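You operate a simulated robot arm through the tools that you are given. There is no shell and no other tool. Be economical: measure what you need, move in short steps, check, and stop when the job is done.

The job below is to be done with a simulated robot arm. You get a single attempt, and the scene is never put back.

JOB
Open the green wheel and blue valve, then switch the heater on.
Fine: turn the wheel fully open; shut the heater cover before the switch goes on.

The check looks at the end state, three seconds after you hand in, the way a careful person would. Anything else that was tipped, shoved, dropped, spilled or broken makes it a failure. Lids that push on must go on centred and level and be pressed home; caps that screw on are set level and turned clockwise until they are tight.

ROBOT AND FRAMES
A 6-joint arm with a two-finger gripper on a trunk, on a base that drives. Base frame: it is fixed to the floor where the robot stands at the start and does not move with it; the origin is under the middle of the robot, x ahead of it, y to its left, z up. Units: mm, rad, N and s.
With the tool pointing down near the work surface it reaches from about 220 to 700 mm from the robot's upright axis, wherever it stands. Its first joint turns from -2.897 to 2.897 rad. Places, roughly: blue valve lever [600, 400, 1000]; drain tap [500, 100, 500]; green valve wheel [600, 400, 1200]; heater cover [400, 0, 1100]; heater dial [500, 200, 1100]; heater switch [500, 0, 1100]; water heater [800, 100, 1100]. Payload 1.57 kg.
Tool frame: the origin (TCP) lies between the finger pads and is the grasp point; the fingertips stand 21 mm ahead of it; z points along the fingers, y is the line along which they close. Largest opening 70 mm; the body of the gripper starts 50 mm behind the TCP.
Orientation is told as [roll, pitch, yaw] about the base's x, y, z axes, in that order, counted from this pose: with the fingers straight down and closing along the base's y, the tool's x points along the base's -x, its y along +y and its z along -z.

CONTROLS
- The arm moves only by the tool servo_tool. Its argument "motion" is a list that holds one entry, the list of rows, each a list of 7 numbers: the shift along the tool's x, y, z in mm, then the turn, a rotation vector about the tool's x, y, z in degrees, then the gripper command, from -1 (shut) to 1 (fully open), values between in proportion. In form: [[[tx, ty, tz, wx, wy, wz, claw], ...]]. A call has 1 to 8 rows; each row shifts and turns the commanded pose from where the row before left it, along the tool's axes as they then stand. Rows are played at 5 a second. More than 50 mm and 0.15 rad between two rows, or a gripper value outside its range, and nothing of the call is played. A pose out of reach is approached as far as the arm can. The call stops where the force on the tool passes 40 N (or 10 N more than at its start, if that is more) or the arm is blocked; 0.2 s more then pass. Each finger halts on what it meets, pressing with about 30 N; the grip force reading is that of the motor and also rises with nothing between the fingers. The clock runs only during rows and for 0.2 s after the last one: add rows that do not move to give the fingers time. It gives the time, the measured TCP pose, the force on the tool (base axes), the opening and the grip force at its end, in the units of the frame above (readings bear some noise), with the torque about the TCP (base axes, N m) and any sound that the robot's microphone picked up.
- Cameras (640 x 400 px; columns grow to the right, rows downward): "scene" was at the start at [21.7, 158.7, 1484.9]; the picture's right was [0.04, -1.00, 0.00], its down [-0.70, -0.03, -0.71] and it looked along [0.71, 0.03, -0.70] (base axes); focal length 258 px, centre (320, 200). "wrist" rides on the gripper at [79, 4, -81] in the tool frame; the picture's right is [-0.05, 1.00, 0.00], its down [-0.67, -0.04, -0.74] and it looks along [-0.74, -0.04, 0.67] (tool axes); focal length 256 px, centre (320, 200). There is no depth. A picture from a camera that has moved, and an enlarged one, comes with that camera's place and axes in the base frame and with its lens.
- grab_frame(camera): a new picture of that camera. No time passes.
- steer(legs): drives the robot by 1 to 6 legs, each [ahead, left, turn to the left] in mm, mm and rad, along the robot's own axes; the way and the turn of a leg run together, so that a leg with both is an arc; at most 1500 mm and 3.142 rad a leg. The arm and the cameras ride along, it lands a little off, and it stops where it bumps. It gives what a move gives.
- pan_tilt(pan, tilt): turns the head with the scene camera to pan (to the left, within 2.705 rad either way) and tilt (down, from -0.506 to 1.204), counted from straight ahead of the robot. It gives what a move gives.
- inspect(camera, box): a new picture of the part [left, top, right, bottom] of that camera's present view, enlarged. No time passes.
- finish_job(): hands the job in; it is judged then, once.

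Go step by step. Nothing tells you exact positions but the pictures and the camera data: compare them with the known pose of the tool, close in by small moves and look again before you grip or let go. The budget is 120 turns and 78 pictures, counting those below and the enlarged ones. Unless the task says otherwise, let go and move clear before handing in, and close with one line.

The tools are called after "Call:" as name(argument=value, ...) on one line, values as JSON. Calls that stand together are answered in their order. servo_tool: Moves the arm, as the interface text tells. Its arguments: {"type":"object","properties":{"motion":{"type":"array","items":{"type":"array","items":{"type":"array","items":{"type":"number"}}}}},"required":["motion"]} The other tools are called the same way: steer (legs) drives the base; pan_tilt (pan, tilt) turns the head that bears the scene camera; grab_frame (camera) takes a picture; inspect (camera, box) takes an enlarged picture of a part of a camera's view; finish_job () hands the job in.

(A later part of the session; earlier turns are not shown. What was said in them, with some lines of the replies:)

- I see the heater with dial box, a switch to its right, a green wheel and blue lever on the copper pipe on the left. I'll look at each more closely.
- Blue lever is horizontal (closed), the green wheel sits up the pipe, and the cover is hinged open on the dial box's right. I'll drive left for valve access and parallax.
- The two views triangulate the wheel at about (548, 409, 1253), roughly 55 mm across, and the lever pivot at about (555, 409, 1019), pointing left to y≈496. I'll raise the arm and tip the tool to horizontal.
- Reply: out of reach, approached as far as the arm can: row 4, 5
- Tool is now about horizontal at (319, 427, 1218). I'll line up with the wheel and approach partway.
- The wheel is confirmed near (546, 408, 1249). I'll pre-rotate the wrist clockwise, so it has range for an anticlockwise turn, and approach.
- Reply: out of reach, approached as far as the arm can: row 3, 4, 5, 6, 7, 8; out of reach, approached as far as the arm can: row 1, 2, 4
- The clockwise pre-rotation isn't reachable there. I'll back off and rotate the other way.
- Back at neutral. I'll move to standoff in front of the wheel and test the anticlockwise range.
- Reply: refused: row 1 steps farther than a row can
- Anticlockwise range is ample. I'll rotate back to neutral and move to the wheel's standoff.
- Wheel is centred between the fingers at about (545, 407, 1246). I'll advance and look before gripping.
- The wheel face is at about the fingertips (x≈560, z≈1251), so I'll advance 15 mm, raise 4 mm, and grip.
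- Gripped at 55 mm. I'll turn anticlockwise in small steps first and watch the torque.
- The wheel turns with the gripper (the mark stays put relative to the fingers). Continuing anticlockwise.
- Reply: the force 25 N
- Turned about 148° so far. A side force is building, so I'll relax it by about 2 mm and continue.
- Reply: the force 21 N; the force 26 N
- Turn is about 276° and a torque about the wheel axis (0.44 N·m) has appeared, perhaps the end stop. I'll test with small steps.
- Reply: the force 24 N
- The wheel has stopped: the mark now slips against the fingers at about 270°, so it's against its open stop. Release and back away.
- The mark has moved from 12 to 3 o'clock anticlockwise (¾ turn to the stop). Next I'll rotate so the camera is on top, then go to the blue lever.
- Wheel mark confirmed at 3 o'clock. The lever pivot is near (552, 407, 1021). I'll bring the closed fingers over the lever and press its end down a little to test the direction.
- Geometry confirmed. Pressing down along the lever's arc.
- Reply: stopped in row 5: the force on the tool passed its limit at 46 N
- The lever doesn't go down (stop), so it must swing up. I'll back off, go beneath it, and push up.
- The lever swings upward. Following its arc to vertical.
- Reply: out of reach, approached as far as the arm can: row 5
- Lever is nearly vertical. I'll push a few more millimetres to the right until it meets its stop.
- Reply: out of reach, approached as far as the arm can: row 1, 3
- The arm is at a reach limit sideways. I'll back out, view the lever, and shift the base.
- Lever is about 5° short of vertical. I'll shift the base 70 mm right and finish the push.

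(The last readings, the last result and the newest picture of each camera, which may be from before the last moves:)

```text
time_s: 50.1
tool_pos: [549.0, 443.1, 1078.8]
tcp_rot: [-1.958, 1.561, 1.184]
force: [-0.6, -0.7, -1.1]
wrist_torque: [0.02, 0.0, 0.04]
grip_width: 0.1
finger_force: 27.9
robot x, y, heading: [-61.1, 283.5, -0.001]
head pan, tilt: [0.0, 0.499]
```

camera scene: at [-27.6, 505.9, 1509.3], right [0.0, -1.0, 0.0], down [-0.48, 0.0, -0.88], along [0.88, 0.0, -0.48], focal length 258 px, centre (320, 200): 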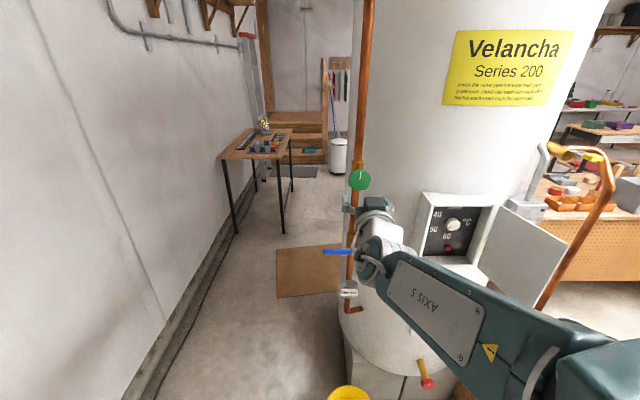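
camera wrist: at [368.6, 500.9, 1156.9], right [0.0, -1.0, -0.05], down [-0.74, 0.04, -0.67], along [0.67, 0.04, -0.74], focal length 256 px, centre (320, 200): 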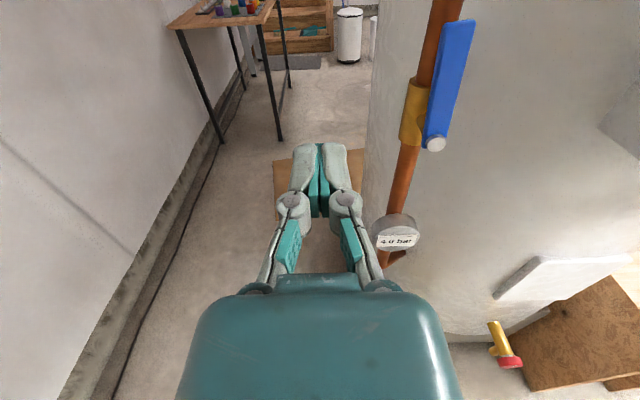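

Call:
servo_tool(motion=[[[0, 7, 0, 0, 0, 0, -1], [0, 4, 0, 0, 0, 0, -1], [0, 3, 0, 0, 0, 0, -1], [0, 3, 0, 0, 0, 0, -1], [0, 3, 0, 0, 0, 0, -1]]])

Call:
servo_tool(motion=[[[0, 2, 0, 0, 0, 0, -1], [0, 2, 0, 0, 0, 0, -1], [0, 2, 0, 0, 0, 0, -1]]])

Call:
grab_frame(camera="wrist")

```text
time_s: 51.3
tool_pos: [547.9, 439.5, 1078.0]
tcp_rot: [2.953, 1.567, -0.187]
force: [-0.3, 0.0, 0.3]
wrist_torque: [0.01, 0.02, 0.0]
grip_width: 0.0
finger_force: 28.5
robot x, y, heading: [-59.0, 289.0, -0.002]
head pan, tilt: [0.0, 0.499]
```

```text
time_s: 52.1
tool_pos: [549.0, 430.5, 1077.7]
tcp_rot: [-2.746, 1.568, 0.394]
force: [0.4, 1.4, -1.6]
wrist_torque: [-0.01, -0.01, 0.03]
grip_width: 0.0
finger_force: 28.7
robot x, y, heading: [-60.1, 287.8, -0.002]
head pan, tilt: [0.0, 0.499]
```

```text
44 pictures are left
camera wrist: at [468.6, 426.7, 1157.5], right [0.0, -1.0, -0.05], down [-0.74, 0.04, -0.67], along [0.67, 0.04, -0.74], focal length 256 px, centre (320, 200)
```

wrist: 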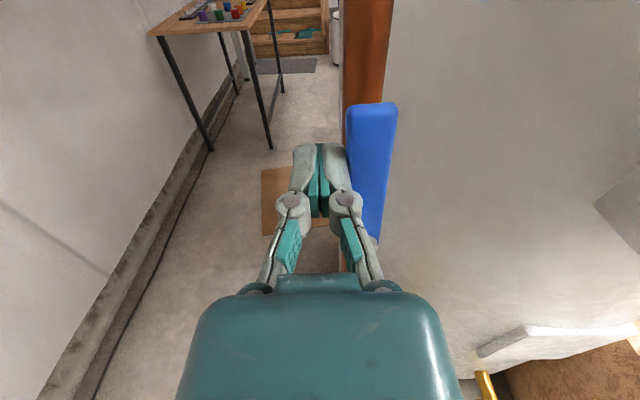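

Call:
servo_tool(motion=[[[0, 2, 0, 0, 0, 0, -1], [0, 2, 0, 0, 0, 0, -1], [0, 2, 0, 0, 0, 0, -1], [0, 2, 0, 0, 0, 0, -1]]])

```text
time_s: 53.1
tool_pos: [549.5, 427.6, 1076.7]
tcp_rot: [2.742, 1.565, -0.394]
force: [0.9, 28.7, 2.5]
wrist_torque: [0.06, -0.02, 0.18]
grip_width: 0.4
finger_force: 28.0
robot x, y, heading: [-58.8, 293.8, -0.003]
head pan, tilt: [0.0, 0.499]
```

A 29 N reaction means the lever is at its stop. Back out and check.

Call:
servo_tool(motion=[[[0, -8, 0, 0, 0, 0, -1], [0, 0, -40, 0, 0, 0, -1], [0, 0, -40, 0, 0, 0, -1], [0, -30, -30, 0, 0, 0, -1], [0, -30, -20, 0, 0, 0, -1], [0, 0, 0, 0, 0, 0, -1]]])

Call:
inspect(camera="scene", box=[270, 170, 370, 270])

Call:
grab_frame(camera="scene")

```text
time_s: 54.5
tool_pos: [418.3, 487.6, 1077.6]
tcp_rot: [-2.571, 1.567, 0.573]
force: [0.1, 0.4, -0.1]
wrist_torque: [0.01, 0.01, -0.02]
grip_width: 0.0
finger_force: 28.9
robot x, y, heading: [-57.8, 286.9, -0.0]
head pan, tilt: [0.0, 0.499]
```

```text
4.00 times, centred on (320, 220) of scene
camera zoom: at [-27.3, 444.8, 1509.3], right [0.0, -1.0, 0.0], down [-0.48, 0.0, -0.88], along [0.88, 0.0, -0.48], focal length 1033 px, centre (320, 120)
```

zoom: 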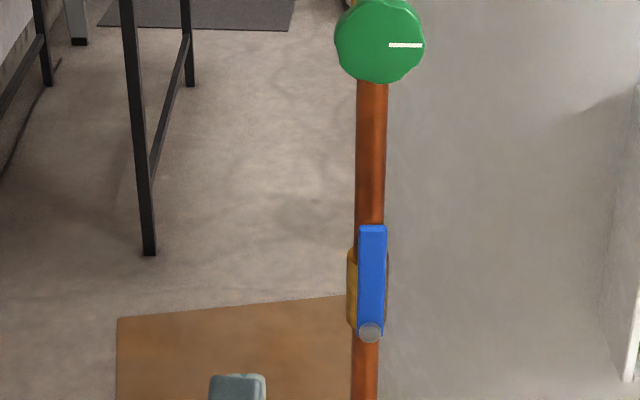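

```text
42 pictures are left
camera scene: at [-27.3, 444.8, 1509.3], right [0.0, -1.0, 0.0], down [-0.48, 0.0, -0.88], along [0.88, 0.0, -0.48], focal length 258 px, centre (320, 200)
```

scene: 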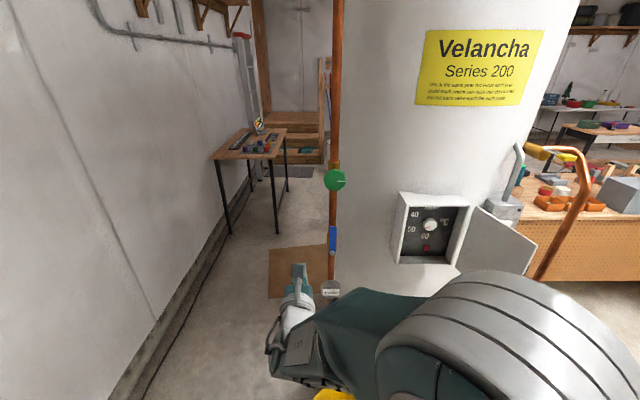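

Lever is vertical and the wheel open. Now the cover: hinge edge is near (513, 69), free edge near (364, 31), z 1004–1198, so about 104° open. I'll retract, roll the tool 90°, and drive right.

Call:
servo_tool(motion=[[[0, 0, -20, 0, 0, 8.2, -1], [0, 0, -20, 0, 0, 8.2, -1], [0, 0, -20, 0, 0, 8.2, -1], [0, 0, -20, 0, 0, 8.2, -1], [0, 0, 0, 0, 0, 8.2, -1], [0, 0, 0, 0, 0, 8.2, -1], [0, 0, 0, 0, 0, 8.2, -1], [0, 0, 0, 0, 0, 8.2, -1]]])

Call:
servo_tool(motion=[[[0, 0, 0, 0, 0, 8.2, -1], [0, 0, 0, 0, 0, 8.2, -1], [0, 0, 0, 0, 0, 8, -1], [0, 0, 0, 0, 0, 0, -1]]])

Call:
steer(legs=[[-80, 0, 0], [0, -290, 0]])

Call:
grab_frame(camera="scene")

```text
time_s: 56.3
tool_pos: [338.1, 490.6, 1077.1]
tcp_rot: [-1.574, 0.422, 1.571]
force: [0.5, 0.5, 0.6]
wrist_torque: [-0.01, 0.0, -0.01]
grip_width: 0.0
finger_force: 29.3
robot x, y, heading: [-62.0, 289.6, 0.003]
head pan, tilt: [0.0, 0.499]
```

```text
time_s: 57.3
tool_pos: [338.4, 490.4, 1077.5]
tcp_rot: [-1.574, -0.003, 1.57]
force: [0.5, 0.7, 0.1]
wrist_torque: [0.0, 0.02, 0.03]
grip_width: 0.1
finger_force: 28.7
robot x, y, heading: [-60.0, 291.0, -0.004]
head pan, tilt: [0.0, 0.499]
```

```text
time_s: 60.0
tool_pos: [258.0, 200.2, 1075.9]
tcp_rot: [-1.574, 0.002, 1.57]
force: [0.8, -1.9, 1.2]
wrist_torque: [0.0, 0.02, 0.02]
grip_width: 0.1
finger_force: 28.6
robot x, y, heading: [-140.7, -0.4, -0.002]
head pan, tilt: [0.0, 0.499]
```

```text
41 pictures are left
camera scene: at [-107.8, 161.7, 1508.5], right [0.0, -1.0, 0.01], down [-0.48, 0.0, -0.88], along [0.88, -0.01, -0.48], focal length 258 px, centre (320, 200)
```

scene: 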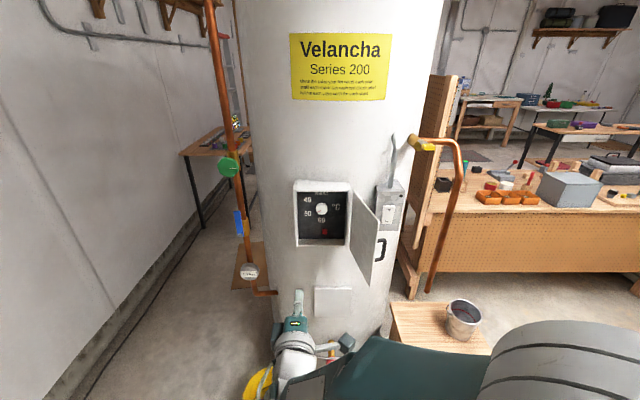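

Call:
inspect(camera="scene", box=[280, 120, 480, 300])

Call:
grab_frame(camera="wrist")

```text
2.22 times, centred on (380, 210) of scene
camera zoom: at [-107.8, 161.7, 1508.5], right [0.0, -1.0, 0.01], down [-0.48, 0.0, -0.88], along [0.88, -0.01, -0.48], focal length 574 px, centre (187, 178)
```

zoom: 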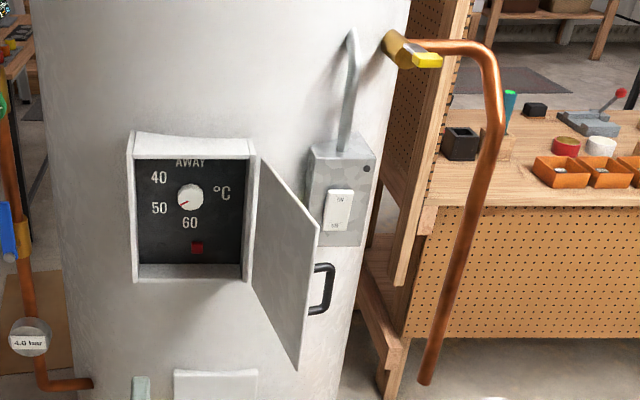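

```text
39 pictures are left
camera wrist: at [178.3, 121.9, 1072.9], right [0.0, 0.05, -1.0], down [-0.74, 0.67, 0.03], along [0.67, 0.74, 0.04], focal length 256 px, centre (320, 200)
```

wrist: 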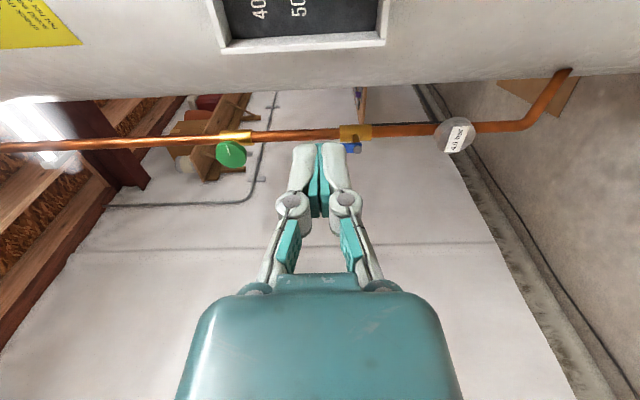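

The cover has a black handle outside at mid-height; the switch rocker has ON at the top. I'll bring the fingers to the cover's outer (right) side above the handle.

Call:
servo_tool(motion=[[[38, -20, 0, 0, 0, 0, -1], [38, -20, 0, 0, 0, 0, -1], [38, -20, 0, 0, 0, 0, -1], [38, -20, 0, 0, 0, 0, -1], [38, -14, 0, 0, 0, 0, -1], [40, 0, 0, 0, 0, 0, -1], [0, 0, 0, 0, 0, 0, -1]]])

Call:
grab_frame(camera="scene")

```text
time_s: 61.5
tool_pos: [284.0, 31.5, 1189.8]
tcp_rot: [-1.573, -0.002, 1.565]
force: [0.4, 0.5, 0.1]
wrist_torque: [0.0, 0.02, -0.01]
grip_width: 0.2
finger_force: 28.5
out of reach, approached as far as the arm can: row 1, 2, 3, 5, 6
robot x, y, heading: [-137.9, -1.0, -0.006]
head pan, tilt: [0.0, 0.499]
```

```text
38 pictures are left
camera scene: at [-108.3, 154.4, 1509.3], right [0.0, -1.0, 0.0], down [-0.48, 0.0, -0.88], along [0.88, 0.0, -0.48], focal length 258 px, centre (320, 200)
```

scene: 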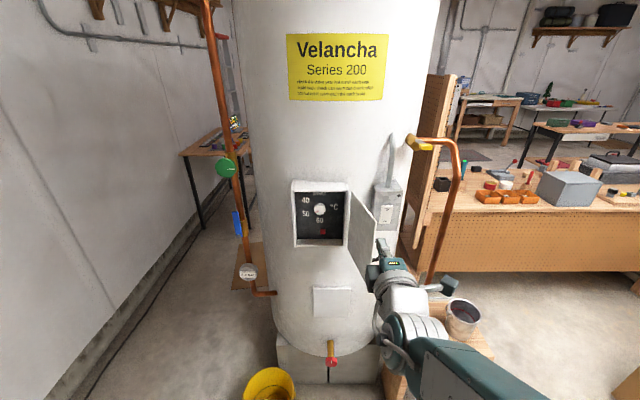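

The arm's sideways reach is limited in this posture, so I'll move the base 60 mm right instead.

Call:
steer(legs=[[0, -70, 0]])

Call:
servo_tool(motion=[[[0, 15, 0, 0, 0, 0, -1], [0, 0, 0, 0, 0, 0, -1]]])

Call:
inspect(camera="scene", box=[280, 120, 480, 300])

Call:
grab_frame(camera="wrist")

```text
time_s: 62.6
tool_pos: [285.6, -9.4, 1189.3]
tcp_rot: [-1.572, 0.013, 1.568]
force: [-0.4, 1.4, 0.0]
wrist_torque: [-0.02, -0.03, -0.1]
grip_width: 0.1
finger_force: 28.7
robot x, y, heading: [-139.4, -57.8, -0.004]
head pan, tilt: [0.0, 0.499]
```

```text
time_s: 63.2
tool_pos: [289.8, -13.6, 1179.9]
tcp_rot: [-1.57, 0.002, 1.569]
force: [0.2, 0.7, -0.5]
wrist_torque: [0.01, 0.0, -0.04]
grip_width: 0.2
finger_force: 28.5
out of reach, approached as far as the arm can: row 1
robot x, y, heading: [-138.0, -54.5, -0.005]
head pan, tilt: [0.0, 0.499]
```

```text
2.22 times, centred on (380, 210) of scene
camera zoom: at [-108.5, 105.2, 1508.5], right [0.0, -1.0, 0.01], down [-0.48, 0.0, -0.88], along [0.88, -0.01, -0.48], focal length 574 px, centre (187, 178)
```

zoom: 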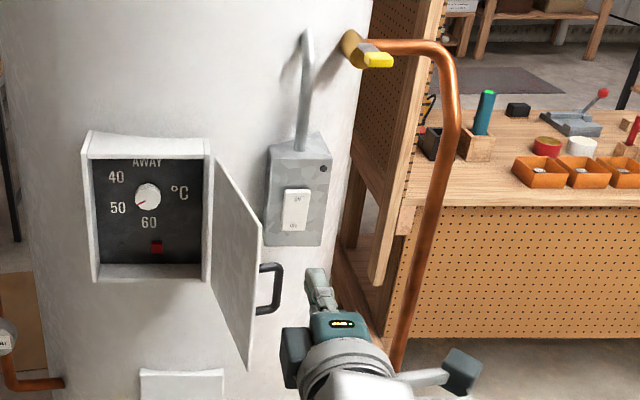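

```text
36 pictures are left
camera wrist: at [209.4, -92.5, 1176.4], right [0.0, 0.05, -1.0], down [-0.74, 0.67, 0.03], along [0.67, 0.74, 0.04], focal length 256 px, centre (320, 200)
```

wrist: 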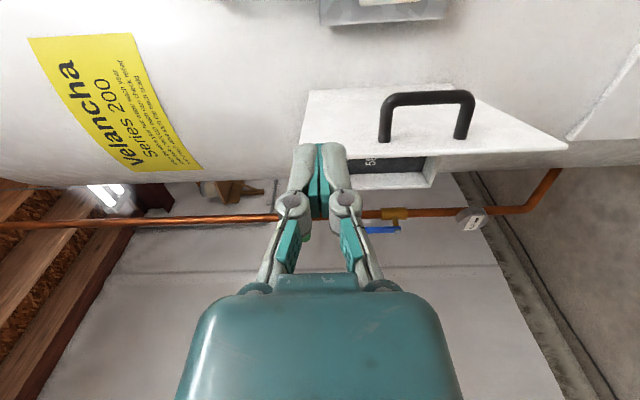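

Fingers are right of the cover. I'll advance alongside it above the handle.

Call:
servo_tool(motion=[[[0, 0, 30, 0, 0, 0, -1], [0, 4, 35, 0, 0, 0, -1], [0, 4, 30, 0, 0, 0, -1], [0, 0, 0, 0, 0, 0, -1]]])

Call:
grab_frame(camera="wrist")

```text
time_s: 64.2
tool_pos: [380.4, -10.4, 1176.4]
tcp_rot: [-1.571, -0.006, 1.561]
force: [0.1, 0.2, 0.1]
wrist_torque: [0.0, 0.0, 0.02]
grip_width: 0.1
finger_force: 28.0
out of reach, approached as far as the arm can: row 1, 2, 3
robot x, y, heading: [-141.4, -61.8, -0.003]
head pan, tilt: [0.0, 0.499]
```

```text
35 pictures are left
camera wrist: at [301.0, -87.8, 1172.4], right [0.0, 0.06, -1.0], down [-0.74, 0.67, 0.04], along [0.67, 0.74, 0.04], focal length 256 px, centre (320, 200)
```

wrist: 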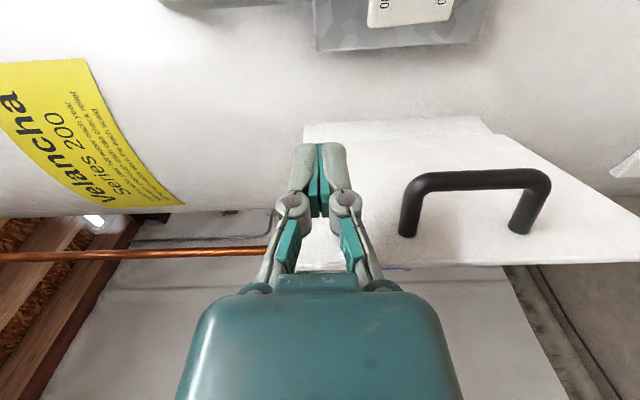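

Finger is alongside the cover, between its top edge and the handle. Pushing it left.

Call:
servo_tool(motion=[[[-25, 0, 0, 0, 0, 0, -1], [-20, 0, 0, 0, 0, 0, -1], [-20, 0, 0, 0, 0, 0, -1], [-20, 0, 2, 0, 0, 0, -1], [-20, 0, 3, 0, 0, 0, -1], [-20, 0, 5, 0, 0, 0, -1]]])

Call:
grab_frame(camera="scene")

```text
time_s: 65.6
tool_pos: [390.5, 118.1, 1176.4]
tcp_rot: [-1.572, -0.003, 1.57]
force: [0.4, 0.0, 0.4]
wrist_torque: [0.0, -0.01, -0.02]
grip_width: 0.1
finger_force: 28.4
robot x, y, heading: [-138.7, -63.2, -0.003]
head pan, tilt: [0.0, 0.499]
```

```text
34 pictures are left
camera scene: at [-107.8, 95.1, 1509.1], right [0.0, -1.0, 0.0], down [-0.48, 0.0, -0.88], along [0.88, 0.0, -0.48], focal length 258 px, centre (320, 200)
```

scene: 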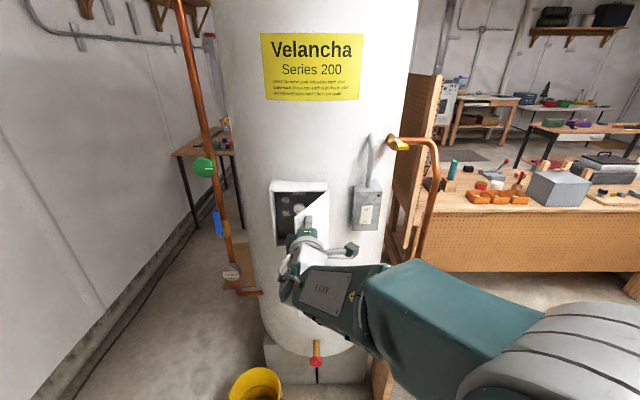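

Cover is swinging. Continue the arc toward closed.

Call:
servo_tool(motion=[[[-21, 0, 19, 0, 0, 0, -1], [-20, 0, 19, 0, 0, 0, -1], [-8, 0, 18, 0, 0, 0, -1], [-8, 0, 17, 0, 0, 0, -1], [-2, 0, 8, 0, 0, 0, -1], [0, 0, 5, 0, 0, 0, -1]]])

Call:
servo_tool(motion=[[[0, 0, 4, 0, 0, 0, -1], [0, 0, 4, 0, 0, 0, -1], [0, 0, 4, 0, 0, 0, -1], [0, 0, 4, 0, 0, 0, -1]]])

Call:
grab_frame(camera="wrist")

Call:
inspect(camera="scene", box=[240, 120, 440, 300])

```text
time_s: 67.0
tool_pos: [478.4, 174.6, 1176.5]
tcp_rot: [-1.573, -0.004, 1.57]
force: [0.8, 0.1, 0.3]
wrist_torque: [0.0, 0.04, -0.01]
grip_width: 0.1
finger_force: 28.6
robot x, y, heading: [-141.9, -64.3, -0.01]
head pan, tilt: [0.0, 0.499]
```

```text
time_s: 68.0
tool_pos: [494.6, 174.1, 1175.2]
tcp_rot: [-1.57, -0.003, 1.571]
force: [-4.7, -0.8, -0.5]
wrist_torque: [0.01, -0.03, -0.02]
grip_width: 6.0
finger_force: 29.1
robot x, y, heading: [-139.9, -61.8, -0.003]
head pan, tilt: [0.0, 0.499]
```

```text
33 pictures are left
camera wrist: at [413.9, 97.0, 1172.4], right [0.0, 0.06, -1.0], down [-0.74, 0.67, 0.04], along [0.67, 0.74, 0.04], focal length 256 px, centre (320, 200)
```

wrist: 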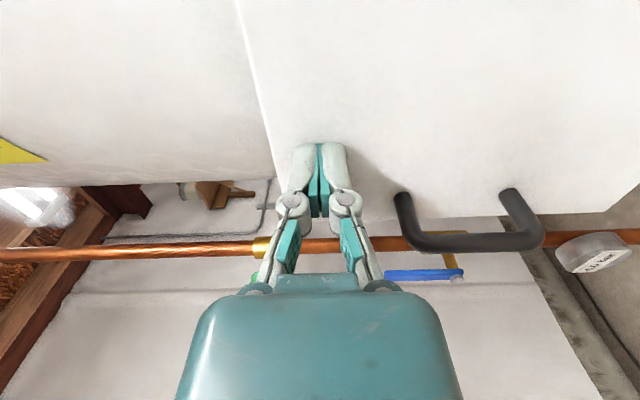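

```text
2.22 times, centred on (340, 210) of scene
camera zoom: at [-107.7, 94.2, 1509.2], right [0.0, -1.0, 0.0], down [-0.48, 0.0, -0.88], along [0.88, 0.0, -0.48], focal length 574 px, centre (276, 178)
```

zoom: 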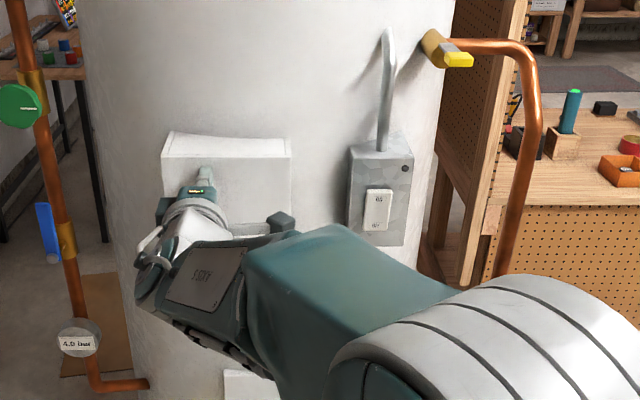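

Cover is nearly/fully shut. Press a bit more to seat it.

Call:
servo_tool(motion=[[[0, 0, 3, 0, 0, 0, -1], [0, 0, 3, 0, 0, 0, -1], [0, 0, 3, 0, 0, 0, -1], [0, 0, 3, 0, 0, 0, -1]]])

```text
time_s: 68.5
tool_pos: [493.7, 175.0, 1176.5]
tcp_rot: [-1.571, -0.006, 1.572]
force: [-20.4, -4.3, 1.9]
wrist_torque: [-0.03, -0.04, -0.12]
grip_width: 5.9
finger_force: 28.3
robot x, y, heading: [-142.5, -59.7, -0.005]
head pan, tilt: [0.0, 0.499]
stopped in row 2: the force on the tool passed its limit at 44 N (the readings are from after the stop); the commanded pose is now the measured one
```

Solid stop at 44 N: the cover is shut. Retreat and check it.

Call:
servo_tool(motion=[[[0, 0, -30, 0, 0, 0, -1], [0, 0, -40, 0, 0, 0, -1], [0, 0, -40, 0, 0, 0, -1], [0, 0, -30, 0, 0, 0, -1], [0, 0, 0, 0, 0, 0, -1]]])

Call:
steer(legs=[[0, -120, 0]])

Call:
grab_frame(camera="scene")

Call:
inspect(camera="scene", box=[240, 130, 370, 260])

```text
time_s: 69.7
tool_pos: [355.0, 175.7, 1173.8]
tcp_rot: [-1.569, -0.004, 1.571]
force: [0.0, -1.3, 0.2]
wrist_torque: [0.0, -0.03, 0.01]
grip_width: 0.0
finger_force: 28.8
robot x, y, heading: [-137.4, -62.4, -0.001]
head pan, tilt: [0.0, 0.499]
```

```text
time_s: 70.9
tool_pos: [355.6, 62.9, 1172.4]
tcp_rot: [-1.569, 0.0, 1.572]
force: [0.0, 0.0, -0.7]
wrist_torque: [-0.03, -0.05, 0.0]
grip_width: 0.0
finger_force: 28.3
robot x, y, heading: [-140.5, -175.3, -0.002]
head pan, tilt: [0.0, 0.499]
```

```text
31 pictures are left
camera scene: at [-109.0, -7.9, 1507.5], right [0.0, -1.0, 0.01], down [-0.48, -0.01, -0.88], along [0.88, -0.01, -0.48], focal length 258 px, centre (320, 200)
```

scene: 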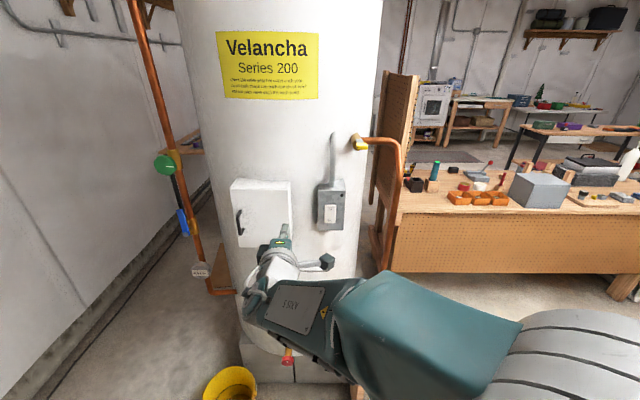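

```text
3.08 times, centred on (305, 195) of scene
camera zoom: at [-109.0, -7.9, 1507.5], right [0.0, -1.0, 0.01], down [-0.48, -0.01, -0.88], along [0.88, -0.01, -0.48], focal length 794 px, centre (366, 215)
```

zoom: 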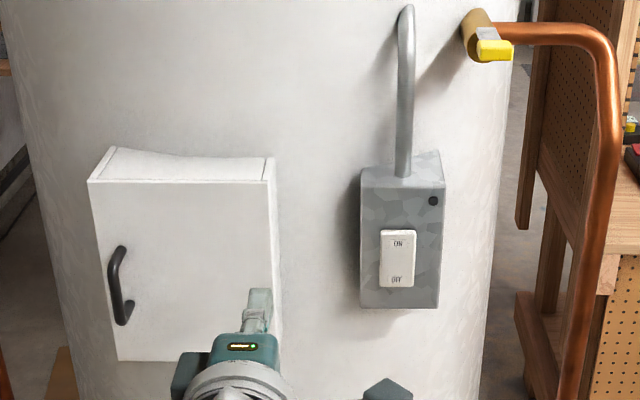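

Cover is closed flush. Switch rocker is near (560, −48, 1096); I'll press its top (ON) half at z≈1116. Moving in front of it.

Call:
servo_tool(motion=[[[37, 19, 0, 0, 0, 0, -1], [37, 19, 0, 0, 0, 0, -1], [37, 18, 0, 0, 0, 0, -1], [0, 0, 0, 0, 0, 0, -1]]])

Call:
servo_tool(motion=[[[0, 0, 40, 0, 0, 0, -1], [0, 0, 40, 0, 0, 0, -1], [0, 0, 0, 0, 0, 0, -1]]])

Call:
grab_frame(camera="wrist")

Call:
inspect(camera="scene", box=[260, 130, 390, 260])

```text
time_s: 71.9
tool_pos: [356.3, -69.8, 1118.0]
tcp_rot: [-1.566, -0.013, 1.571]
force: [0.1, -1.3, 0.1]
wrist_torque: [0.0, -0.04, 0.05]
grip_width: 0.0
finger_force: 28.4
robot x, y, heading: [-140.6, -178.7, -0.005]
head pan, tilt: [0.0, 0.499]
```

```text
time_s: 72.7
tool_pos: [437.4, -62.6, 1119.2]
tcp_rot: [-1.568, -0.012, 1.572]
force: [-0.1, 0.2, 1.1]
wrist_torque: [0.0, 0.01, 0.05]
grip_width: 0.0
finger_force: 28.6
robot x, y, heading: [-139.7, -180.7, -0.004]
head pan, tilt: [0.0, 0.499]
```

```text
29 pictures are left
camera wrist: at [357.2, -140.7, 1115.3], right [0.0, 0.07, -1.0], down [-0.75, 0.66, 0.05], along [0.67, 0.74, 0.05], focal length 256 px, centre (320, 200)
```

wrist: 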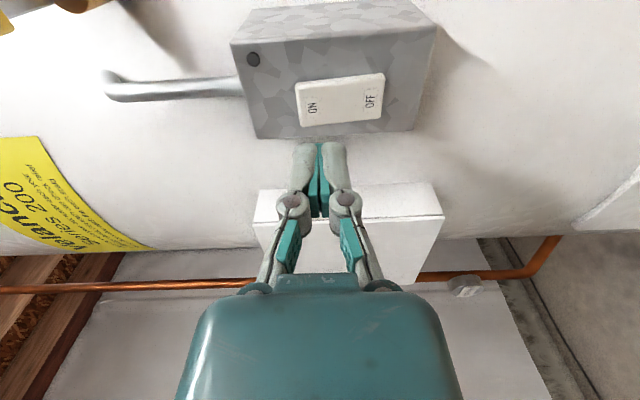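

```text
3.08 times, centred on (325, 195) of scene
camera zoom: at [-108.6, -28.3, 1509.6], right [0.0, -1.0, 0.0], down [-0.48, 0.0, -0.88], along [0.88, 0.0, -0.48], focal length 794 px, centre (305, 215)
```

zoom: 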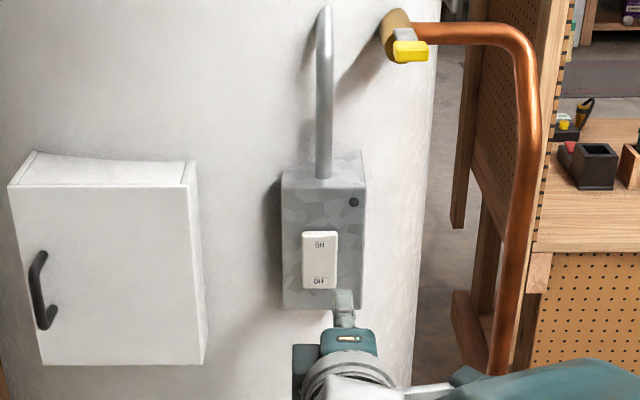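

The ON half is near (543, −43, 1124). Aligning, then pressing gently.

Call:
servo_tool(motion=[[[-19, -5, 20, 0, 0, 0, -1], [0, 0, 25, 0, 0, 0, -1], [0, 0, 0, 0, 0, 0, -1]]])

Call:
grab_frame(camera="wrist")

Call:
inspect(camera="scene", box=[260, 130, 390, 260])

```text
time_s: 73.5
tool_pos: [481.8, -39.7, 1122.7]
tcp_rot: [-1.568, -0.011, 1.572]
force: [0.1, -0.6, 0.0]
wrist_torque: [0.01, -0.02, 0.0]
grip_width: 0.0
finger_force: 29.0
robot x, y, heading: [-138.7, -179.7, -0.008]
head pan, tilt: [0.0, 0.499]
```

```text
27 pictures are left
camera wrist: at [401.9, -119.5, 1119.6], right [0.0, 0.06, -1.0], down [-0.75, 0.66, 0.04], along [0.67, 0.74, 0.05], focal length 256 px, centre (320, 200)
```

wrist: 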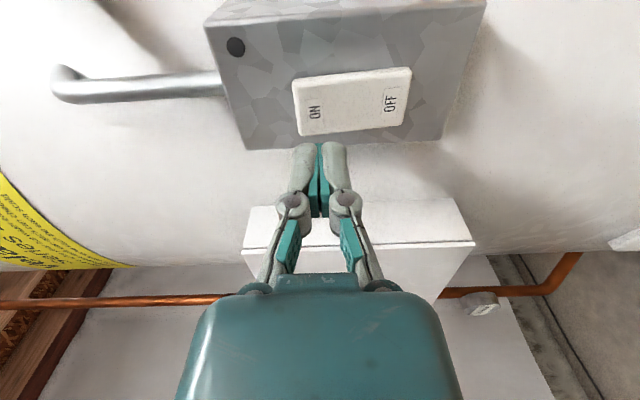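

```text
3.08 times, centred on (325, 195) of scene
camera zoom: at [-108.4, -25.2, 1509.4], right [0.0, -1.0, 0.0], down [-0.48, 0.0, -0.88], along [0.88, 0.0, -0.48], focal length 794 px, centre (305, 215)
```

zoom: 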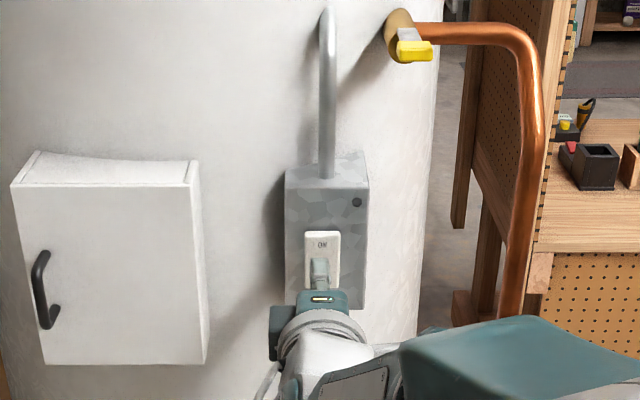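

Call:
servo_tool(motion=[[[2, -4, 15, 0, 0, 0, -1], [0, 0, 15, 0, 0, 0, -1], [0, 0, 5, 0, 0, 0, -1], [0, 0, 3, 0, 0, 0, -1]]])

Call:
grab_frame(camera="wrist")

```text
time_s: 74.5
tool_pos: [519.6, -40.1, 1128.1]
tcp_rot: [-1.567, -0.01, 1.572]
force: [-0.9, -0.2, 0.2]
wrist_torque: [0.02, -0.01, 0.03]
grip_width: 0.0
finger_force: 28.5
robot x, y, heading: [-139.9, -176.3, 0.001]
head pan, tilt: [0.0, 0.499]
```

```text
25 pictures are left
camera wrist: at [439.9, -120.7, 1123.3], right [0.0, 0.06, -1.0], down [-0.75, 0.66, 0.04], along [0.67, 0.74, 0.05], focal length 256 px, centre (320, 200)
```

wrist: 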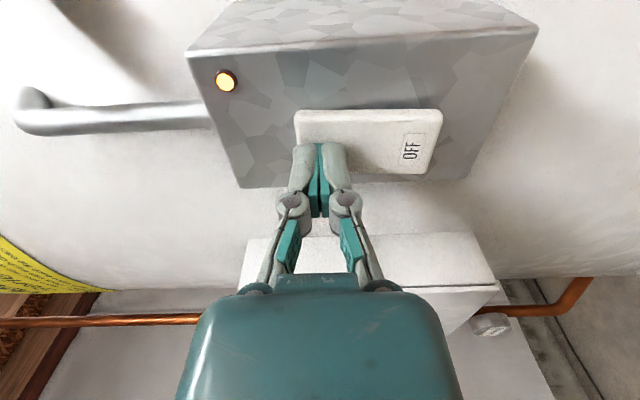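

The indicator lamp is lit. I'll press slightly more to seat it, then back off and check.

Call:
servo_tool(motion=[[[0, 0, 2, 0, 0, 0, -1], [0, 0, 0, 0, 0, 0, -1], [0, 0, -20, 0, 0, 0, -1], [0, 0, -40, 0, 0, 0, -1], [0, 0, -40, 0, 0, 0, -1], [0, 0, -40, 0, 0, 0, -1], [0, 0, -30, 0, 0, 0, -1]]])

Call:
grab_frame(camera="wrist")

Call:
grab_frame(camera="scene")

Call:
inspect(camera="scene", box=[130, 130, 370, 280])

```text
time_s: 76.1
tool_pos: [351.8, -42.1, 1129.8]
tcp_rot: [-1.568, -0.01, 1.573]
force: [0.5, -0.3, 0.2]
wrist_torque: [0.0, -0.02, -0.04]
grip_width: 0.1
finger_force: 28.6
robot x, y, heading: [-140.6, -178.5, -0.004]
head pan, tilt: [0.0, 0.499]
```

```text
24 pictures are left
camera wrist: at [271.0, -120.9, 1124.3], right [0.0, 0.06, -1.0], down [-0.75, 0.67, 0.04], along [0.67, 0.74, 0.05], focal length 256 px, centre (320, 200)
```

wrist: 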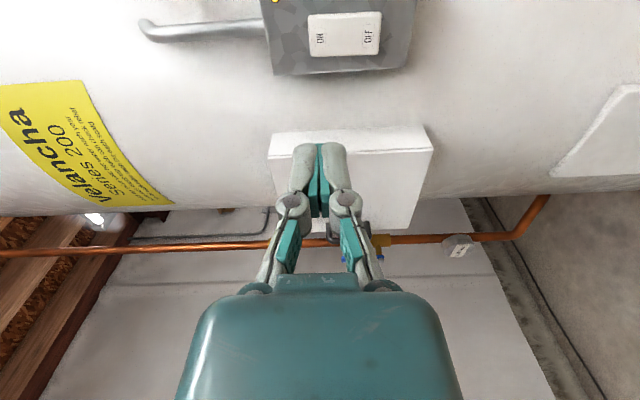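

```text
23 pictures are left
camera scene: at [-109.1, -23.8, 1509.3], right [0.0, -1.0, 0.0], down [-0.48, 0.0, -0.88], along [0.88, 0.0, -0.48], focal length 258 px, centre (320, 200)
```

scene: 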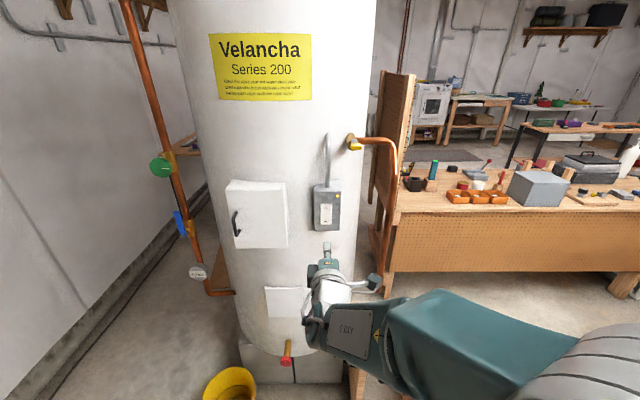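

```text
2.67 times, centred on (250, 205) of scene
camera zoom: at [-109.1, -23.8, 1509.3], right [0.0, -1.0, 0.0], down [-0.48, 0.0, -0.88], along [0.88, 0.0, -0.48], focal length 688 px, centre (507, 187)
```

zoom: 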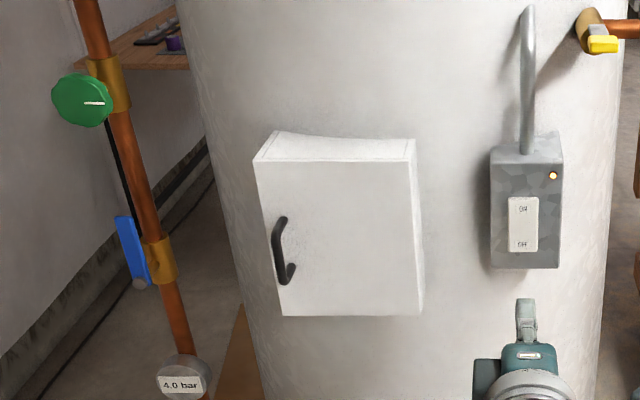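

The wheel is on its open stop, the lever lies along the pipe, the cover is flush shut and the heater lamp is lit. The arm is clear, so I'm handing in.

Call:
finish_job()

```text
The job is handed in.
```

The green wheel is fully open, the blue valve is open, the heater cover was shut first, and the heater is now on with its lamp lit.
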